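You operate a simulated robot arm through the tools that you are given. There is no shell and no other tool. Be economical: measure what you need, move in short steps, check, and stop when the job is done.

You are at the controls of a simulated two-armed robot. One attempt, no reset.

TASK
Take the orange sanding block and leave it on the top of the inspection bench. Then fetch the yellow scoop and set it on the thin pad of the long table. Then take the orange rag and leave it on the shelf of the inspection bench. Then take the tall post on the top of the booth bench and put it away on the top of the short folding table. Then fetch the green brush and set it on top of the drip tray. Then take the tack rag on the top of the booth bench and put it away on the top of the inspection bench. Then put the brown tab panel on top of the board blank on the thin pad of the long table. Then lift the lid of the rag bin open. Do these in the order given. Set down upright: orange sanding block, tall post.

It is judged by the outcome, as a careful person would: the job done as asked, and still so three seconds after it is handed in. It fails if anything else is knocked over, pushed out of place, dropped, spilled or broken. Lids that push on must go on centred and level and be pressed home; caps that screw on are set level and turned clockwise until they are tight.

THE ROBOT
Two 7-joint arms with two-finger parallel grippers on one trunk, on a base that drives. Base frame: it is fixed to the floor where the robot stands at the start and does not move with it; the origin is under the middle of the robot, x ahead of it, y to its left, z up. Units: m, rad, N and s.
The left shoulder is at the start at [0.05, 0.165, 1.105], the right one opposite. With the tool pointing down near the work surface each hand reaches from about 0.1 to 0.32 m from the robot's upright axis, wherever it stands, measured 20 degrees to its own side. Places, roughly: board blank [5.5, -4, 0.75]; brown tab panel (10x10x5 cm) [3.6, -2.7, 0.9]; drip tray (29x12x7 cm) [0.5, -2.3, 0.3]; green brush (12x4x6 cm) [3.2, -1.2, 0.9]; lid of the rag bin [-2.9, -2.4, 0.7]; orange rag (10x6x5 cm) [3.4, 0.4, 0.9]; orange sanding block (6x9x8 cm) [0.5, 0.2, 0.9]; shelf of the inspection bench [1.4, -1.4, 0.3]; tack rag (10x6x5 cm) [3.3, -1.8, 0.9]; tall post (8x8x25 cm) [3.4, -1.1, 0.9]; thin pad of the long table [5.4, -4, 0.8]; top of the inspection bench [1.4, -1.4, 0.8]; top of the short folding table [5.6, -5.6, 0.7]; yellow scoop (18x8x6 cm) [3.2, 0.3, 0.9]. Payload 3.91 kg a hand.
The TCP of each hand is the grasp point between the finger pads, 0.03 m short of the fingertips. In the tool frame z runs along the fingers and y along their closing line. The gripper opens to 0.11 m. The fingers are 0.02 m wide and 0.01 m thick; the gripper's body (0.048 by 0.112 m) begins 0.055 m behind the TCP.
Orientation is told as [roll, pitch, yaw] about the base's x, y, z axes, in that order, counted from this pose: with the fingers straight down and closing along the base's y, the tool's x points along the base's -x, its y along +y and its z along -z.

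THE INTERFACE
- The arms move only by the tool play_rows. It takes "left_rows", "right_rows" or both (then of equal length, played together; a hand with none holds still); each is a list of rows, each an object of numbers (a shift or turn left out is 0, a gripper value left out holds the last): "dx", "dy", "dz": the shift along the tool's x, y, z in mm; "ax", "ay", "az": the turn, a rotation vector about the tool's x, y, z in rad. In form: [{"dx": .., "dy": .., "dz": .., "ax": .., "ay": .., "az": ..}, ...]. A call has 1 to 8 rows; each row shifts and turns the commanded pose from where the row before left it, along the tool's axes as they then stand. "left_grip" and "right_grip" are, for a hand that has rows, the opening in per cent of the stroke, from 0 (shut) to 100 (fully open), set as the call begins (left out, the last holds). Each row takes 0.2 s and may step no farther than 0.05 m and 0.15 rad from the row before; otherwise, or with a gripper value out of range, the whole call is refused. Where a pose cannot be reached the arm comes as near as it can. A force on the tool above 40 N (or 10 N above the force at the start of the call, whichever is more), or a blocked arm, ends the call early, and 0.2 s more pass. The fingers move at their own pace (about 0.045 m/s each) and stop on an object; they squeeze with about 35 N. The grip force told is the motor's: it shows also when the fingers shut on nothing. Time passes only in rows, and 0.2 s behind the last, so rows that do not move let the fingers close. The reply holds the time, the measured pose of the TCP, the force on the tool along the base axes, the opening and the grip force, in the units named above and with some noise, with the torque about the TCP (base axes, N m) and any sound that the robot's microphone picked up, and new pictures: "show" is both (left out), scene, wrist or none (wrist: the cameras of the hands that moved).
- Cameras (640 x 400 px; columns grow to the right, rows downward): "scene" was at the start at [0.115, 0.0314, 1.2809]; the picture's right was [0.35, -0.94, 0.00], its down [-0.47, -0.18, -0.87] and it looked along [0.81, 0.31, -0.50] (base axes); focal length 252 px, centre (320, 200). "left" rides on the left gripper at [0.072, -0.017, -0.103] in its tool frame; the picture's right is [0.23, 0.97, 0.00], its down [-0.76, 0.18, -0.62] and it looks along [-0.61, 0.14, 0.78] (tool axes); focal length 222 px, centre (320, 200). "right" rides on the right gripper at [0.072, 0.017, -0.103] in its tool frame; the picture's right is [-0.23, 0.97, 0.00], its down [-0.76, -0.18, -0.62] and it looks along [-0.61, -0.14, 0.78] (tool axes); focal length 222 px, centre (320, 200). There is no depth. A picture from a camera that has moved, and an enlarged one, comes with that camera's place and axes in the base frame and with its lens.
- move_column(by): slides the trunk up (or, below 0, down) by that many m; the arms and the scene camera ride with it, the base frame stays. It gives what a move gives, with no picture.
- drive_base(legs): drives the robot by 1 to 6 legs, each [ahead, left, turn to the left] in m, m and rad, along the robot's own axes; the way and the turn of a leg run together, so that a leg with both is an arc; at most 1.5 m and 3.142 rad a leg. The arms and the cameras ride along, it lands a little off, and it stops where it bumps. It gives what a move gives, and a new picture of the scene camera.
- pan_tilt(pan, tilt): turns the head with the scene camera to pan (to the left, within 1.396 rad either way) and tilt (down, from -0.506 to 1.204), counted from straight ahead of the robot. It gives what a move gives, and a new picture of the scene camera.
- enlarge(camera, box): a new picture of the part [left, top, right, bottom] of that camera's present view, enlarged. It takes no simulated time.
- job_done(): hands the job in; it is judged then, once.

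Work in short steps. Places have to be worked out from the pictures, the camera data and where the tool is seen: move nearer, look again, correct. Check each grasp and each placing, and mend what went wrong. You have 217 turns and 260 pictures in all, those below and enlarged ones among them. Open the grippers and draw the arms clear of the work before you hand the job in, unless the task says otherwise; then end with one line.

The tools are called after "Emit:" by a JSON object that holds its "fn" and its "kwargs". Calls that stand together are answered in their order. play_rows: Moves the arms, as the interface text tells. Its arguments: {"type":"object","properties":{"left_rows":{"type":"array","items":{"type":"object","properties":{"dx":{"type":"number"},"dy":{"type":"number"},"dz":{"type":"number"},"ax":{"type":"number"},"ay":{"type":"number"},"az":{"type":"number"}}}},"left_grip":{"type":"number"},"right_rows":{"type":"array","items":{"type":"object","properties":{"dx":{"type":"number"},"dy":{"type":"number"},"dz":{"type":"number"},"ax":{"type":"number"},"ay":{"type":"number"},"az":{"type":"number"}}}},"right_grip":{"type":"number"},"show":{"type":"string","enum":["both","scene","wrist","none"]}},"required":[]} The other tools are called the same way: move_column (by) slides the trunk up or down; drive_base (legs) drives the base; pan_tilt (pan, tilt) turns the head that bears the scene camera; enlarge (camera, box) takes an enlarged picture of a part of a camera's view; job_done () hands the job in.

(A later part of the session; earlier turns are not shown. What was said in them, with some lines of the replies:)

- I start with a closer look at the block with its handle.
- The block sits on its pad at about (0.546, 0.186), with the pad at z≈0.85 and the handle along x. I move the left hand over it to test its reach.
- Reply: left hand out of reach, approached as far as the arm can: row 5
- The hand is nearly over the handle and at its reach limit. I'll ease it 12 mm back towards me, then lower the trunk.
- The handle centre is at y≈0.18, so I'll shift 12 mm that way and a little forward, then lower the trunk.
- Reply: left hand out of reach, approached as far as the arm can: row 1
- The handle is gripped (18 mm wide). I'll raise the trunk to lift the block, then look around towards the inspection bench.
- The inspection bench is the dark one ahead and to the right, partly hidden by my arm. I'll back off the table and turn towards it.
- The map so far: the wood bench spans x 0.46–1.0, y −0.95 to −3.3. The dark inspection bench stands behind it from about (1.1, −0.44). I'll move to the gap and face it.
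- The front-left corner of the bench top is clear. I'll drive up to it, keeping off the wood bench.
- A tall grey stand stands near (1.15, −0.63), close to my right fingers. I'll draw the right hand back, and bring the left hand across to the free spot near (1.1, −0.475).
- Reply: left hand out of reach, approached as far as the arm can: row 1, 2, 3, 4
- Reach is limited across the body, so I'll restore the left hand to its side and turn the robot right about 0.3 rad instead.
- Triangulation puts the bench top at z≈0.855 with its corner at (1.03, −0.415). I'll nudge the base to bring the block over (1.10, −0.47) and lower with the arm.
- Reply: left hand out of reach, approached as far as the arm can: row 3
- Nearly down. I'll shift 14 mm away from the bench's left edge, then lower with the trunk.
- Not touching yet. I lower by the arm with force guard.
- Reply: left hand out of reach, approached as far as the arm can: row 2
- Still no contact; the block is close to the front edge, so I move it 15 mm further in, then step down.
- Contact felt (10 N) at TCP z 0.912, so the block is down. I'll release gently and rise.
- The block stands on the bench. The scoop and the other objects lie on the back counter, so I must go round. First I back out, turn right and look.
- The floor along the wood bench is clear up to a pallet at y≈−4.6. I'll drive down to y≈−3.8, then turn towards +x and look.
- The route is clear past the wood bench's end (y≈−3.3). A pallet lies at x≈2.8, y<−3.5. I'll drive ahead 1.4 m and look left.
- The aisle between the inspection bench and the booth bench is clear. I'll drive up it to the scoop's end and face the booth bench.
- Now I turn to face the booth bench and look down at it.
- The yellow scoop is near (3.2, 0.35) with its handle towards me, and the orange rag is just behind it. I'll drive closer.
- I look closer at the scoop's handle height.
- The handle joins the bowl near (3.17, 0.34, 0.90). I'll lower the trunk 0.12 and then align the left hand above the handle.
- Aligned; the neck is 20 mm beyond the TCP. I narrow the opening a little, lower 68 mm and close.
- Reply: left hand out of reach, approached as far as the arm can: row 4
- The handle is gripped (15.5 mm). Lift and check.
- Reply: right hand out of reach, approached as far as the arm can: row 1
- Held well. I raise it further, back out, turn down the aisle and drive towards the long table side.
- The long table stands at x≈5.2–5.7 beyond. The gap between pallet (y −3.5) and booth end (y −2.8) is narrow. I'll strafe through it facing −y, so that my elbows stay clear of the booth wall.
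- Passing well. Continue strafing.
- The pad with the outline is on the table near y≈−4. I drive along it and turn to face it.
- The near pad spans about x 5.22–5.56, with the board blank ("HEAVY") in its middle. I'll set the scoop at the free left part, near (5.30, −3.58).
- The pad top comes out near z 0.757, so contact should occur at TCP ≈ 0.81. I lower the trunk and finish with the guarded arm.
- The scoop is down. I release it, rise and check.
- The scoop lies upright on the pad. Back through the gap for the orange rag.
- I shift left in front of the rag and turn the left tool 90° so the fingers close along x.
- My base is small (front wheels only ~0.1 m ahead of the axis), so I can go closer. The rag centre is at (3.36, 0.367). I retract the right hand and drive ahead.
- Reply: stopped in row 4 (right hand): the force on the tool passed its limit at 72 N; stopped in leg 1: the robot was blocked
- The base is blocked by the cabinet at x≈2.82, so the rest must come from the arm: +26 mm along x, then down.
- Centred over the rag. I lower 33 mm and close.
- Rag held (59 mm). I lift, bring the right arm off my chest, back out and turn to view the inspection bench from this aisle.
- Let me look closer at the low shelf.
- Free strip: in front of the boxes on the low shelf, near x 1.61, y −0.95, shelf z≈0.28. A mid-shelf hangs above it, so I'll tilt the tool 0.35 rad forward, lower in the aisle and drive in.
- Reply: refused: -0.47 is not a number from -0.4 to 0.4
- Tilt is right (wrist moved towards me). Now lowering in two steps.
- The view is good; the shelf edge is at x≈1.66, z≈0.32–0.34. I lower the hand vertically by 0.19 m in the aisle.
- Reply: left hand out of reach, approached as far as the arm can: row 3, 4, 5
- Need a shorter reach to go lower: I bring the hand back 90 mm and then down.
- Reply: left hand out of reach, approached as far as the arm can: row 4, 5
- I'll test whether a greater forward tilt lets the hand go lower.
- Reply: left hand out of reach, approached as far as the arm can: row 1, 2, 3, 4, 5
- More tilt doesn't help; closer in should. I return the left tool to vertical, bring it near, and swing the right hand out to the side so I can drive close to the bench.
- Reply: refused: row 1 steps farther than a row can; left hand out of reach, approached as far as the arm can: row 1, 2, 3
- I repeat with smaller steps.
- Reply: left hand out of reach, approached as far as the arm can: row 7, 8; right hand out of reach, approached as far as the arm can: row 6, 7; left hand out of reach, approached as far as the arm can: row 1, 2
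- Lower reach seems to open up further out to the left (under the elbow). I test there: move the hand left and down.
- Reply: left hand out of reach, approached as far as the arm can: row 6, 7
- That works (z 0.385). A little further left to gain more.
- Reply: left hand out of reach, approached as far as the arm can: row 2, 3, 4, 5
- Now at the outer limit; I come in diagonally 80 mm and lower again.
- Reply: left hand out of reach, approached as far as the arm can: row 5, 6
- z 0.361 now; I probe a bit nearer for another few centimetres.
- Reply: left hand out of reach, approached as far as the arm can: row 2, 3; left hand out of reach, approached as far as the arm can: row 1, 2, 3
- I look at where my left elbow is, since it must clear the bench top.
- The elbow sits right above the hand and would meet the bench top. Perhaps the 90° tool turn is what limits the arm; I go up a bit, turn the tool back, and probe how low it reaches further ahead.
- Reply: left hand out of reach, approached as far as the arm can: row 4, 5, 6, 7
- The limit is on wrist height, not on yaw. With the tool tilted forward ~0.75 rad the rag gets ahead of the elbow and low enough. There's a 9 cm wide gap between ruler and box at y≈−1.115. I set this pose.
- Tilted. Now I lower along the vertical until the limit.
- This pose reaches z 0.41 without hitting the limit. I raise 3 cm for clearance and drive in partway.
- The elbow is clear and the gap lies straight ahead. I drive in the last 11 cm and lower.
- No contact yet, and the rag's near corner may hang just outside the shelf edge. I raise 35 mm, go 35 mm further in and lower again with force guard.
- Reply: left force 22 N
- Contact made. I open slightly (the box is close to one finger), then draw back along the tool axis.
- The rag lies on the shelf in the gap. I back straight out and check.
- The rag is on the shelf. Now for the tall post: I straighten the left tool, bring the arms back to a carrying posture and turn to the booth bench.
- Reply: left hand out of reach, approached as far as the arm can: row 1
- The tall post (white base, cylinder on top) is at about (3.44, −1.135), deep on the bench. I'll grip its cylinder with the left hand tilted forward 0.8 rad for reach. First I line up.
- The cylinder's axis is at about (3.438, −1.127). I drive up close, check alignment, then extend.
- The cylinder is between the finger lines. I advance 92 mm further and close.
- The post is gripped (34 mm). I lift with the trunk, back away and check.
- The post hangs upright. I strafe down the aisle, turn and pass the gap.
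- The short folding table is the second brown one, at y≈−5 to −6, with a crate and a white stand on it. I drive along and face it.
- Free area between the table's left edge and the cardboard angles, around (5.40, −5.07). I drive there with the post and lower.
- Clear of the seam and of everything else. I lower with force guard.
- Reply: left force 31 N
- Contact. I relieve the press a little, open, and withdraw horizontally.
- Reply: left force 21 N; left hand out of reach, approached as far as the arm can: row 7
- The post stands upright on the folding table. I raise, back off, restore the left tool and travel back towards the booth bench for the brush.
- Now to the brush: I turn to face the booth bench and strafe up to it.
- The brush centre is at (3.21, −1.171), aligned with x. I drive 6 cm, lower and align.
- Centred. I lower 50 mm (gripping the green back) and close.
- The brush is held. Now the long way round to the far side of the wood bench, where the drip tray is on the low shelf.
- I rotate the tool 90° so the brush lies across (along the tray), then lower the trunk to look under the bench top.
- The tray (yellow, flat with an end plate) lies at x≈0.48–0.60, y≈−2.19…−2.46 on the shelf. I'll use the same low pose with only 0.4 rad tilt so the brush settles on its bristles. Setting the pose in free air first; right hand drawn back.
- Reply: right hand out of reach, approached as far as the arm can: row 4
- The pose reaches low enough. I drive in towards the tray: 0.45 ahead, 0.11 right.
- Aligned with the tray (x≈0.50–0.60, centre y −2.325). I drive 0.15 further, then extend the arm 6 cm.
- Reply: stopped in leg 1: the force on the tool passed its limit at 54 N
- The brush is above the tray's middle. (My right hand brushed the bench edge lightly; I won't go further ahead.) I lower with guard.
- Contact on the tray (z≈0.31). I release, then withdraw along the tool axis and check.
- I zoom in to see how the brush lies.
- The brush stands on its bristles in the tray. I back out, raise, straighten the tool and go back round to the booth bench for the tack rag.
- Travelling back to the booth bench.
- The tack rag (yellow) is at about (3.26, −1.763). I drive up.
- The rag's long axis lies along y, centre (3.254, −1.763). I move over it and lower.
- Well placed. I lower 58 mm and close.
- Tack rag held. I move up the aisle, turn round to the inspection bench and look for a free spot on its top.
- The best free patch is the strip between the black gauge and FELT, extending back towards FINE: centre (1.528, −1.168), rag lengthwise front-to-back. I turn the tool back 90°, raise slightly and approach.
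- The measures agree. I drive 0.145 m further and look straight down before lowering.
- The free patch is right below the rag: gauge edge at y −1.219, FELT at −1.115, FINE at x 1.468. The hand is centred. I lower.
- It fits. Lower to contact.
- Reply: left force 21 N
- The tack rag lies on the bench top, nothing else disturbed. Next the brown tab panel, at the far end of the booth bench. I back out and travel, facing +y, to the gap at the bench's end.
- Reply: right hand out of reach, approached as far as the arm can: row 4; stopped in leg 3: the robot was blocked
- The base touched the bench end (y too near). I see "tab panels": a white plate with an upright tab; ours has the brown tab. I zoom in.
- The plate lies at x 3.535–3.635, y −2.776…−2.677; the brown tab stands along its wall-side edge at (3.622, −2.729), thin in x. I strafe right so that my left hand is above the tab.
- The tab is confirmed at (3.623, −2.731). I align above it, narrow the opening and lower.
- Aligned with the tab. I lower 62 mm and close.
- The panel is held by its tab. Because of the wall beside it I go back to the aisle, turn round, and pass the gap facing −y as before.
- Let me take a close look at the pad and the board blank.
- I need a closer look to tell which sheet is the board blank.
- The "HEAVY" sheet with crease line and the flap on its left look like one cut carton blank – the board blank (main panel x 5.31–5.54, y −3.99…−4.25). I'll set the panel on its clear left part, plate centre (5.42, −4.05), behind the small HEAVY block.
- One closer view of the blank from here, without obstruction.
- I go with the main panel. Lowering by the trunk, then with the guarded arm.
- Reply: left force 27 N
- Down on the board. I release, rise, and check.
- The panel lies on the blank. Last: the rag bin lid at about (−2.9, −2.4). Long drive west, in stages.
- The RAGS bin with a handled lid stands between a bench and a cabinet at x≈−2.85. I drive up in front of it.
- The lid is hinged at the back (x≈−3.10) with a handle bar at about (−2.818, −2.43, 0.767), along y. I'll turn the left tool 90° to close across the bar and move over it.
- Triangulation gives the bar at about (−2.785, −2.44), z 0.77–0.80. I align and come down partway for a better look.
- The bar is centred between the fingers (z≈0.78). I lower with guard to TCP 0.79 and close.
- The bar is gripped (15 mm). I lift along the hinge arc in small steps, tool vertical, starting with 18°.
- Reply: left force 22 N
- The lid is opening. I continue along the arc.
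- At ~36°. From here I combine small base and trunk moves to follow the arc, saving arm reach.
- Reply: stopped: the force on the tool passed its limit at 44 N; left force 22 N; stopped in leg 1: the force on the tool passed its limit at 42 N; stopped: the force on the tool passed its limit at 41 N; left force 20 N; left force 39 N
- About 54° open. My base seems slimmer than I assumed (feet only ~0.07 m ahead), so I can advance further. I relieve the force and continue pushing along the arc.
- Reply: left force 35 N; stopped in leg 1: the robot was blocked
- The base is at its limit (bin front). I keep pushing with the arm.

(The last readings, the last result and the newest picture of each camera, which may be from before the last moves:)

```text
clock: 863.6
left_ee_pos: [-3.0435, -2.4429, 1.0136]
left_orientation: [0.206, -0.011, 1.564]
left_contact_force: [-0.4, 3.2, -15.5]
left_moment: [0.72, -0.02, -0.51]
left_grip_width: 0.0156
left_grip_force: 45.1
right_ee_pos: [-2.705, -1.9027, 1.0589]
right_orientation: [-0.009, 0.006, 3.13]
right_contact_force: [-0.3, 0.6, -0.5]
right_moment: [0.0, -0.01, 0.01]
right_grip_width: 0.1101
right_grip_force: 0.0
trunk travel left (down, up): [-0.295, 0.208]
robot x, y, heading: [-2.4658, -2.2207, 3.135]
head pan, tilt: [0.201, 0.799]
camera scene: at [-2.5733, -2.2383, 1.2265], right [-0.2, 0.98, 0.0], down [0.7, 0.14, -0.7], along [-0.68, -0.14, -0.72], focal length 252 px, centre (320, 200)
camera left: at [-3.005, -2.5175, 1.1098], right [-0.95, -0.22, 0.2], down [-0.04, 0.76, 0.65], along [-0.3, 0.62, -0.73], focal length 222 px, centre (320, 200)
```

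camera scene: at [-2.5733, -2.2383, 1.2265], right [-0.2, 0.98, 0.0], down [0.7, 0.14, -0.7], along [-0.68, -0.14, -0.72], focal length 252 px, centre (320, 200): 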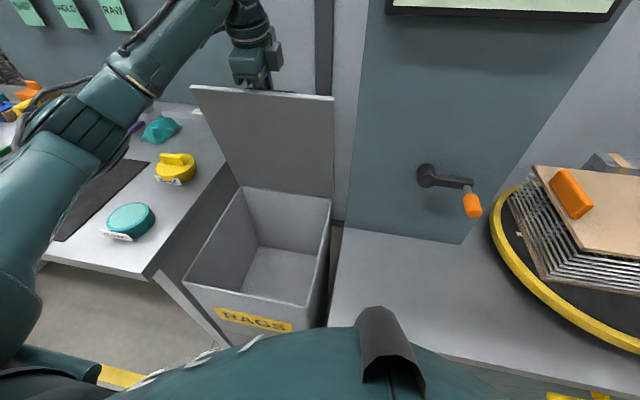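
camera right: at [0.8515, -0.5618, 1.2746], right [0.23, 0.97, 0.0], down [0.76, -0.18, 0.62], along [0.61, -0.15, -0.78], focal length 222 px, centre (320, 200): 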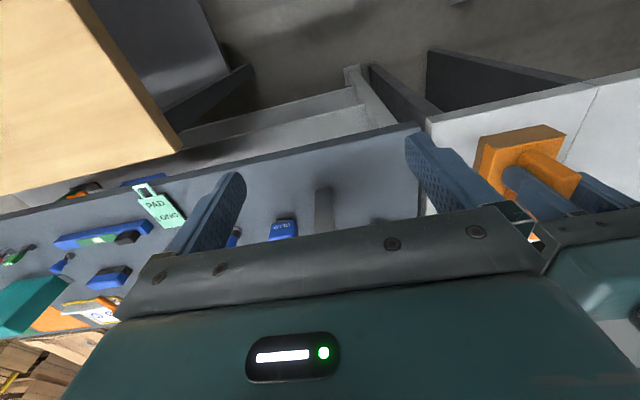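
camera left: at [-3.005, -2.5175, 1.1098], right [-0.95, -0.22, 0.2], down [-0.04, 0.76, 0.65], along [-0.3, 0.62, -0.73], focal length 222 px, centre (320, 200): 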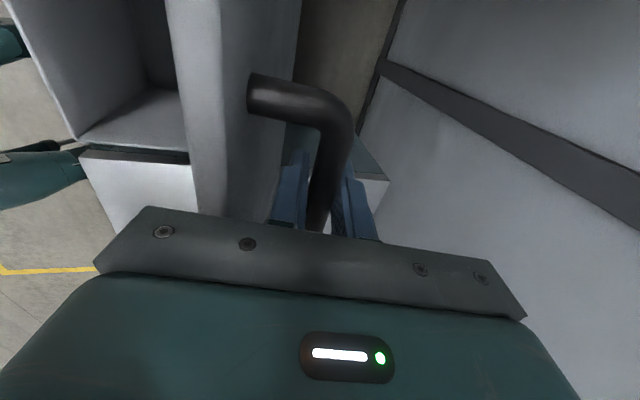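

~79°. A little further, raising slightly so the palm clears the lid edge.

Emit:
{"fn": "play_rows", "kwargs": {"left_rows": [{"dy": 14, "dz": -5}, {"dy": 15, "dz": 1}, {}], "show": "none"}}

Emit:
{"fn": "play_rows", "kwargs": {"left_rows": [{"dy": 14, "dz": 2}, {"dy": 14, "dz": 3}, {}], "show": "both"}}

```text
clock: 864.4
left_ee_pos: [-3.0714, -2.4441, 1.0173]
left_orientation: [0.197, -0.005, 1.565]
left_contact_force: [3.4, 6.1, -36.0]
left_moment: [-0.06, 0.05, -0.38]
left_grip_width: 0.0157
left_grip_force: 45.0
right_ee_pos: [-2.7054, -1.9037, 1.0581]
right_orientation: [-0.007, 0.009, 3.131]
right_contact_force: [0.1, -0.9, -0.3]
right_moment: [-0.01, 0.01, -0.01]
right_grip_width: 0.1101
right_grip_force: 0.0
trunk travel left (down, up): [-0.295, 0.208]
robot x, y, heading: [-2.4676, -2.2253, 3.142]
head pan, tilt: [0.201, 0.799]
```

```text
clock: 865.2
left_ee_pos: [-3.1009, -2.4444, 1.0178]
left_orientation: [0.198, -0.007, 1.565]
left_contact_force: [7.3, 2.0, -36.8]
left_moment: [-0.17, -0.03, -0.64]
left_grip_width: 0.0155
left_grip_force: 44.9
right_ee_pos: [-2.7041, -1.9031, 1.0575]
right_orientation: [-0.009, 0.008, 3.131]
right_contact_force: [-0.3, -0.5, 0.4]
right_moment: [-0.01, -0.04, -0.03]
right_grip_width: 0.1102
right_grip_force: 0.1
trunk travel left (down, up): [-0.295, 0.208]
robot x, y, heading: [-2.4639, -2.2205, 3.135]
head pan, tilt: [0.201, 0.799]
camera scene: at [-2.5746, -2.2392, 1.2264], right [-0.2, 0.98, 0.0], down [0.7, 0.14, -0.69], along [-0.68, -0.14, -0.72], focal length 252 px, centre (320, 200)
camera left: at [-3.0628, -2.5187, 1.1157], right [-0.96, -0.22, 0.19], down [-0.05, 0.76, 0.65], along [-0.29, 0.61, -0.74], focal length 222 px, centre (320, 200)
```

scene: 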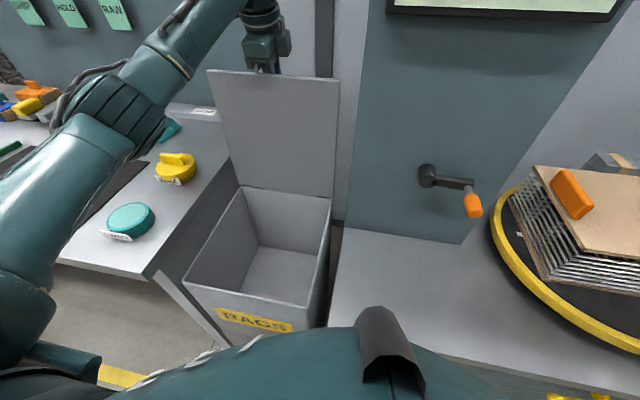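
left: 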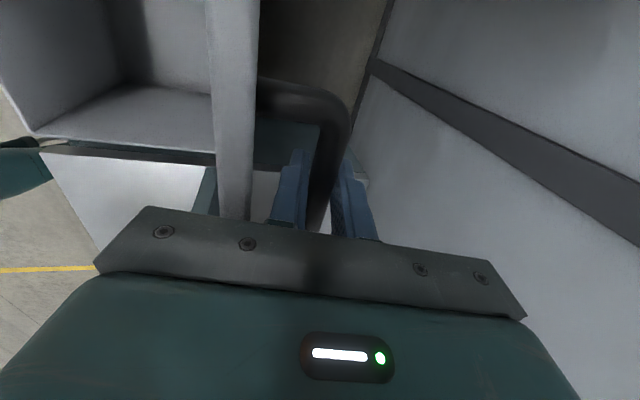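

About 90°. I ease down a little and push further past vertical.

Emit:
{"fn": "play_rows", "kwargs": {"left_rows": [{"dy": 12, "dz": 6}, {"dy": 13, "dz": 5}, {}], "show": "none"}}

Emit:
{"fn": "play_rows", "kwargs": {"left_rows": [{"dy": 13, "dz": 6}, {"dy": 13, "dz": 7}, {}], "show": "both"}}

```text
clock: 866.0
left_ee_pos: [-3.1256, -2.4438, 1.0135]
left_orientation: [0.197, -0.01, 1.565]
left_contact_force: [9.4, 2.5, -33.0]
left_moment: [-0.13, -0.08, -0.34]
left_grip_width: 0.0155
left_grip_force: 44.5
right_ee_pos: [-2.7039, -1.9044, 1.0586]
right_orientation: [-0.008, 0.006, 3.131]
right_contact_force: [0.4, -0.7, 0.8]
right_moment: [-0.03, 0.01, 0.01]
right_grip_width: 0.1101
right_grip_force: 0.1
trunk travel left (down, up): [-0.295, 0.208]
robot x, y, heading: [-2.461, -2.2226, 3.137]
head pan, tilt: [0.201, 0.799]
```

```text
clock: 866.5
left_ee_pos: [-3.1376, -2.4444, 1.0098]
left_orientation: [0.181, -0.008, 1.566]
left_contact_force: [1.4, -2.0, -2.3]
left_moment: [-0.01, -0.29, -0.5]
left_grip_width: 0.0154
left_grip_force: 45.5
right_ee_pos: [-2.7035, -1.9026, 1.0598]
right_orientation: [-0.009, 0.006, 3.135]
right_contact_force: [-0.7, -0.7, 0.1]
right_moment: [0.01, -0.01, -0.01]
right_grip_width: 0.1102
right_grip_force: 0.2
trunk travel left (down, up): [-0.295, 0.208]
robot x, y, heading: [-2.4668, -2.2223, 3.139]
head pan, tilt: [0.201, 0.799]
stopped in row 2 (left hand): the force on the tool passed its limit at 52 N (the readings are from after the stop); the commanded pose is now the measured one
camera scene: at [-2.5722, -2.2386, 1.2274], right [-0.2, 0.98, 0.0], down [0.7, 0.14, -0.7], along [-0.68, -0.14, -0.72], focal length 252 px, centre (320, 200)
camera left: at [-3.103, -2.5189, 1.107], right [-0.96, -0.22, 0.17], down [-0.06, 0.76, 0.65], along [-0.28, 0.61, -0.74], focal length 222 px, centre (320, 200)
```

scene: 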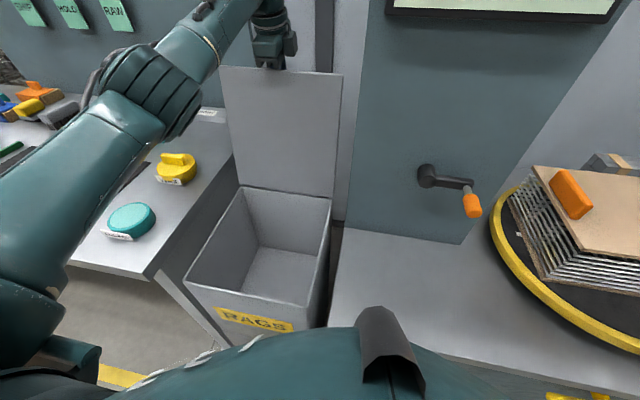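
left: 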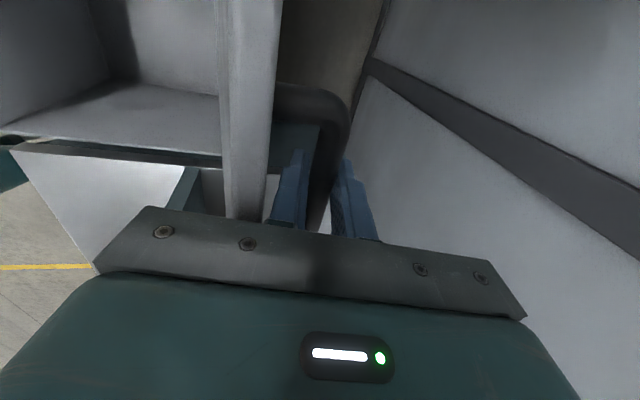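

The lid has reached a stop past vertical. I open the fingers a little and withdraw straight up, then check that it stays.

Emit:
{"fn": "play_rows", "kwargs": {"left_rows": [{}, {}, {}, {"dz": -15, "dy": 2}, {"dz": -25, "dy": 5}, {"dz": -30, "dy": 6}, {"dz": -30, "dy": 6}, {}], "left_grip": 34, "show": "both"}}

```text
clock: 868.3
left_ee_pos: [-3.118, -2.4513, 1.1065]
left_orientation: [0.183, -0.01, 1.568]
left_contact_force: [-0.3, 0.3, 0.6]
left_moment: [0.0, 0.02, -0.01]
left_grip_width: 0.0374
left_grip_force: 0.0
left hand out of reach, approached as far as the arm can: row 6, 7
right_ee_pos: [-2.7024, -1.9034, 1.059]
right_orientation: [-0.01, 0.005, 3.133]
right_contact_force: [0.2, -1.3, -0.8]
right_moment: [-0.02, 0.02, -0.02]
right_grip_width: 0.11
right_grip_force: 0.1
trunk travel left (down, up): [-0.295, 0.208]
robot x, y, heading: [-2.4652, -2.2211, 3.144]
head pan, tilt: [0.201, 0.799]
camera scene: at [-2.5719, -2.2381, 1.2267], right [-0.2, 0.98, 0.0], down [0.7, 0.14, -0.7], along [-0.68, -0.14, -0.72], focal length 252 px, centre (320, 200)
camera left: at [-3.0827, -2.5254, 1.2035], right [-0.96, -0.22, 0.18], down [-0.06, 0.76, 0.65], along [-0.28, 0.61, -0.74], focal length 222 px, centre (320, 200)
```

scene: 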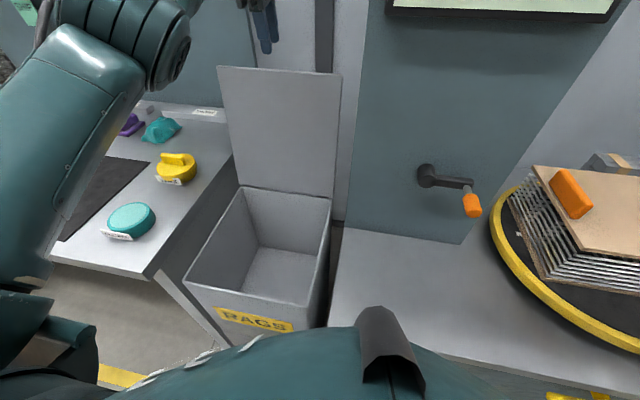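
left: 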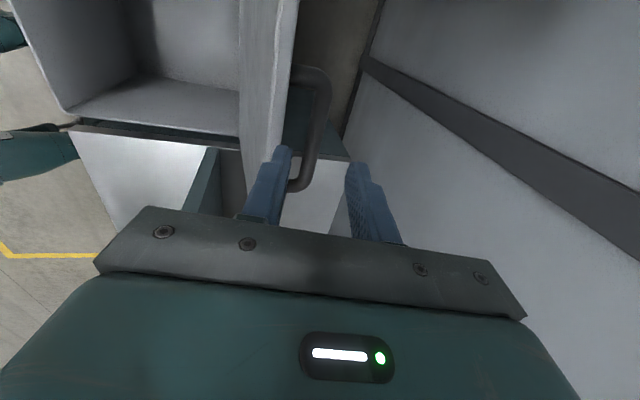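

The lid stays open by itself. I raise the trunk so the fingers clear the lid edge, then back away.

Emit:
{"fn": "move_column", "kwargs": {"by": 0.2}}

Emit:
{"fn": "drive_base", "kwargs": {"legs": [[-0.5, 0, 0]]}}

Emit:
{"fn": "pan_tilt", "kwargs": {"pan": 0.1, "tilt": 0.6}}

```text
clock: 870.5
left_ee_pos: [-3.1187, -2.4517, 1.306]
left_orientation: [0.183, -0.009, 1.566]
left_contact_force: [0.1, 0.6, -0.3]
left_moment: [0.02, 0.01, -0.02]
left_grip_width: 0.0375
left_grip_force: 0.1
right_ee_pos: [-2.704, -1.9024, 1.2575]
right_orientation: [-0.008, 0.005, 3.132]
right_contact_force: [-0.7, -0.1, -0.3]
right_moment: [-0.03, -0.01, 0.01]
right_grip_width: 0.1097
right_grip_force: 0.0
trunk travel left (down, up): [-0.495, 0.008]
robot x, y, heading: [-2.4651, -2.2214, 3.143]
head pan, tilt: [0.201, 0.799]
```

```text
clock: 873.4
left_ee_pos: [-2.6294, -2.449, 1.3045]
left_orientation: [0.183, -0.009, 1.561]
left_contact_force: [0.0, 1.3, -0.2]
left_moment: [-0.02, 0.0, 0.01]
left_grip_width: 0.0375
left_grip_force: 0.0
right_ee_pos: [-2.2103, -1.9042, 1.2593]
right_orientation: [-0.008, 0.005, 3.126]
right_contact_force: [-0.2, -0.4, 0.1]
right_moment: [0.0, 0.0, 0.02]
right_grip_width: 0.11
right_grip_force: 0.0
trunk travel left (down, up): [-0.495, 0.008]
robot x, y, heading: [-1.976, -2.223, 3.137]
head pan, tilt: [0.201, 0.799]
camera scene: at [-2.0807, -2.2394, 1.4267], right [-0.19, 0.98, 0.0], down [0.7, 0.14, -0.7], along [-0.68, -0.13, -0.72], focal length 252 px, centre (320, 200)
```

scene: 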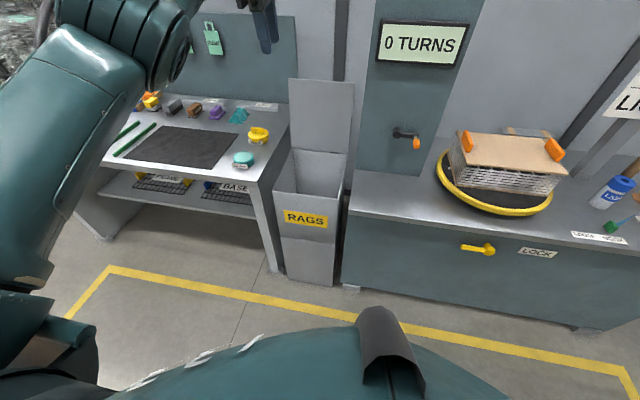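

```text
clock: 874.1
left_ee_pos: [-2.6299, -2.4491, 1.3059]
left_orientation: [0.183, -0.008, 1.559]
left_contact_force: [0.1, 0.7, 0.1]
left_moment: [0.04, 0.02, -0.02]
left_grip_width: 0.0375
left_grip_force: 0.1
right_ee_pos: [-2.2106, -1.9027, 1.2586]
right_orientation: [-0.01, 0.006, 3.126]
right_contact_force: [0.0, 0.3, -0.8]
right_moment: [0.02, -0.02, -0.03]
right_grip_width: 0.1099
right_grip_force: 0.1
trunk travel left (down, up): [-0.495, 0.008]
robot x, y, heading: [-1.9765, -2.2269, 3.135]
head pan, tilt: [0.099, 0.6]
camera scene: at [-2.09, -2.2321, 1.4435], right [-0.09, 1.0, 0.0], down [0.56, 0.05, -0.82], along [-0.82, -0.08, -0.57], focal length 252 px, centre (320, 200)
```

scene: 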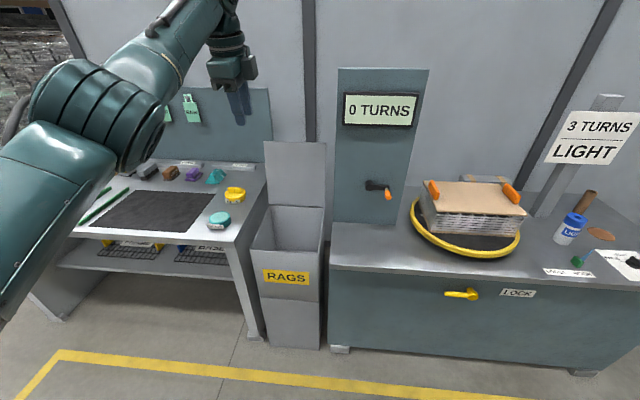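

The bin lid stands open, and both arms are clear. I open the gripper fully and hand in.

Emit:
{"fn": "play_rows", "kwargs": {"left_rows": [{}, {}, {}], "left_grip": 100, "show": "none"}}

Emit:
{"fn": "job_done", "kwargs": {}}

```text
clock: 874.9
left_ee_pos: [-2.6299, -2.4476, 1.3059]
left_orientation: [0.182, -0.008, 1.56]
left_contact_force: [0.4, 0.0, -0.1]
left_moment: [0.01, -0.02, 0.04]
left_grip_width: 0.108
left_grip_force: 0.1
right_ee_pos: [-2.21, -1.9028, 1.2589]
right_orientation: [-0.009, 0.005, 3.127]
right_contact_force: [0.0, 0.0, 0.1]
right_moment: [0.0, 0.0, 0.01]
right_grip_width: 0.1101
right_grip_force: 0.0
trunk travel left (down, up): [-0.495, 0.008]
robot x, y, heading: [-1.9717, -2.2233, 3.136]
head pan, tilt: [0.099, 0.6]
```

```text
The job is handed in.
```

All eight steps are done in the order given and the job is handed in; the one doubt is that I took the cardboard sheet marked "HEAVY" to be the board blank for the brown tab panel.
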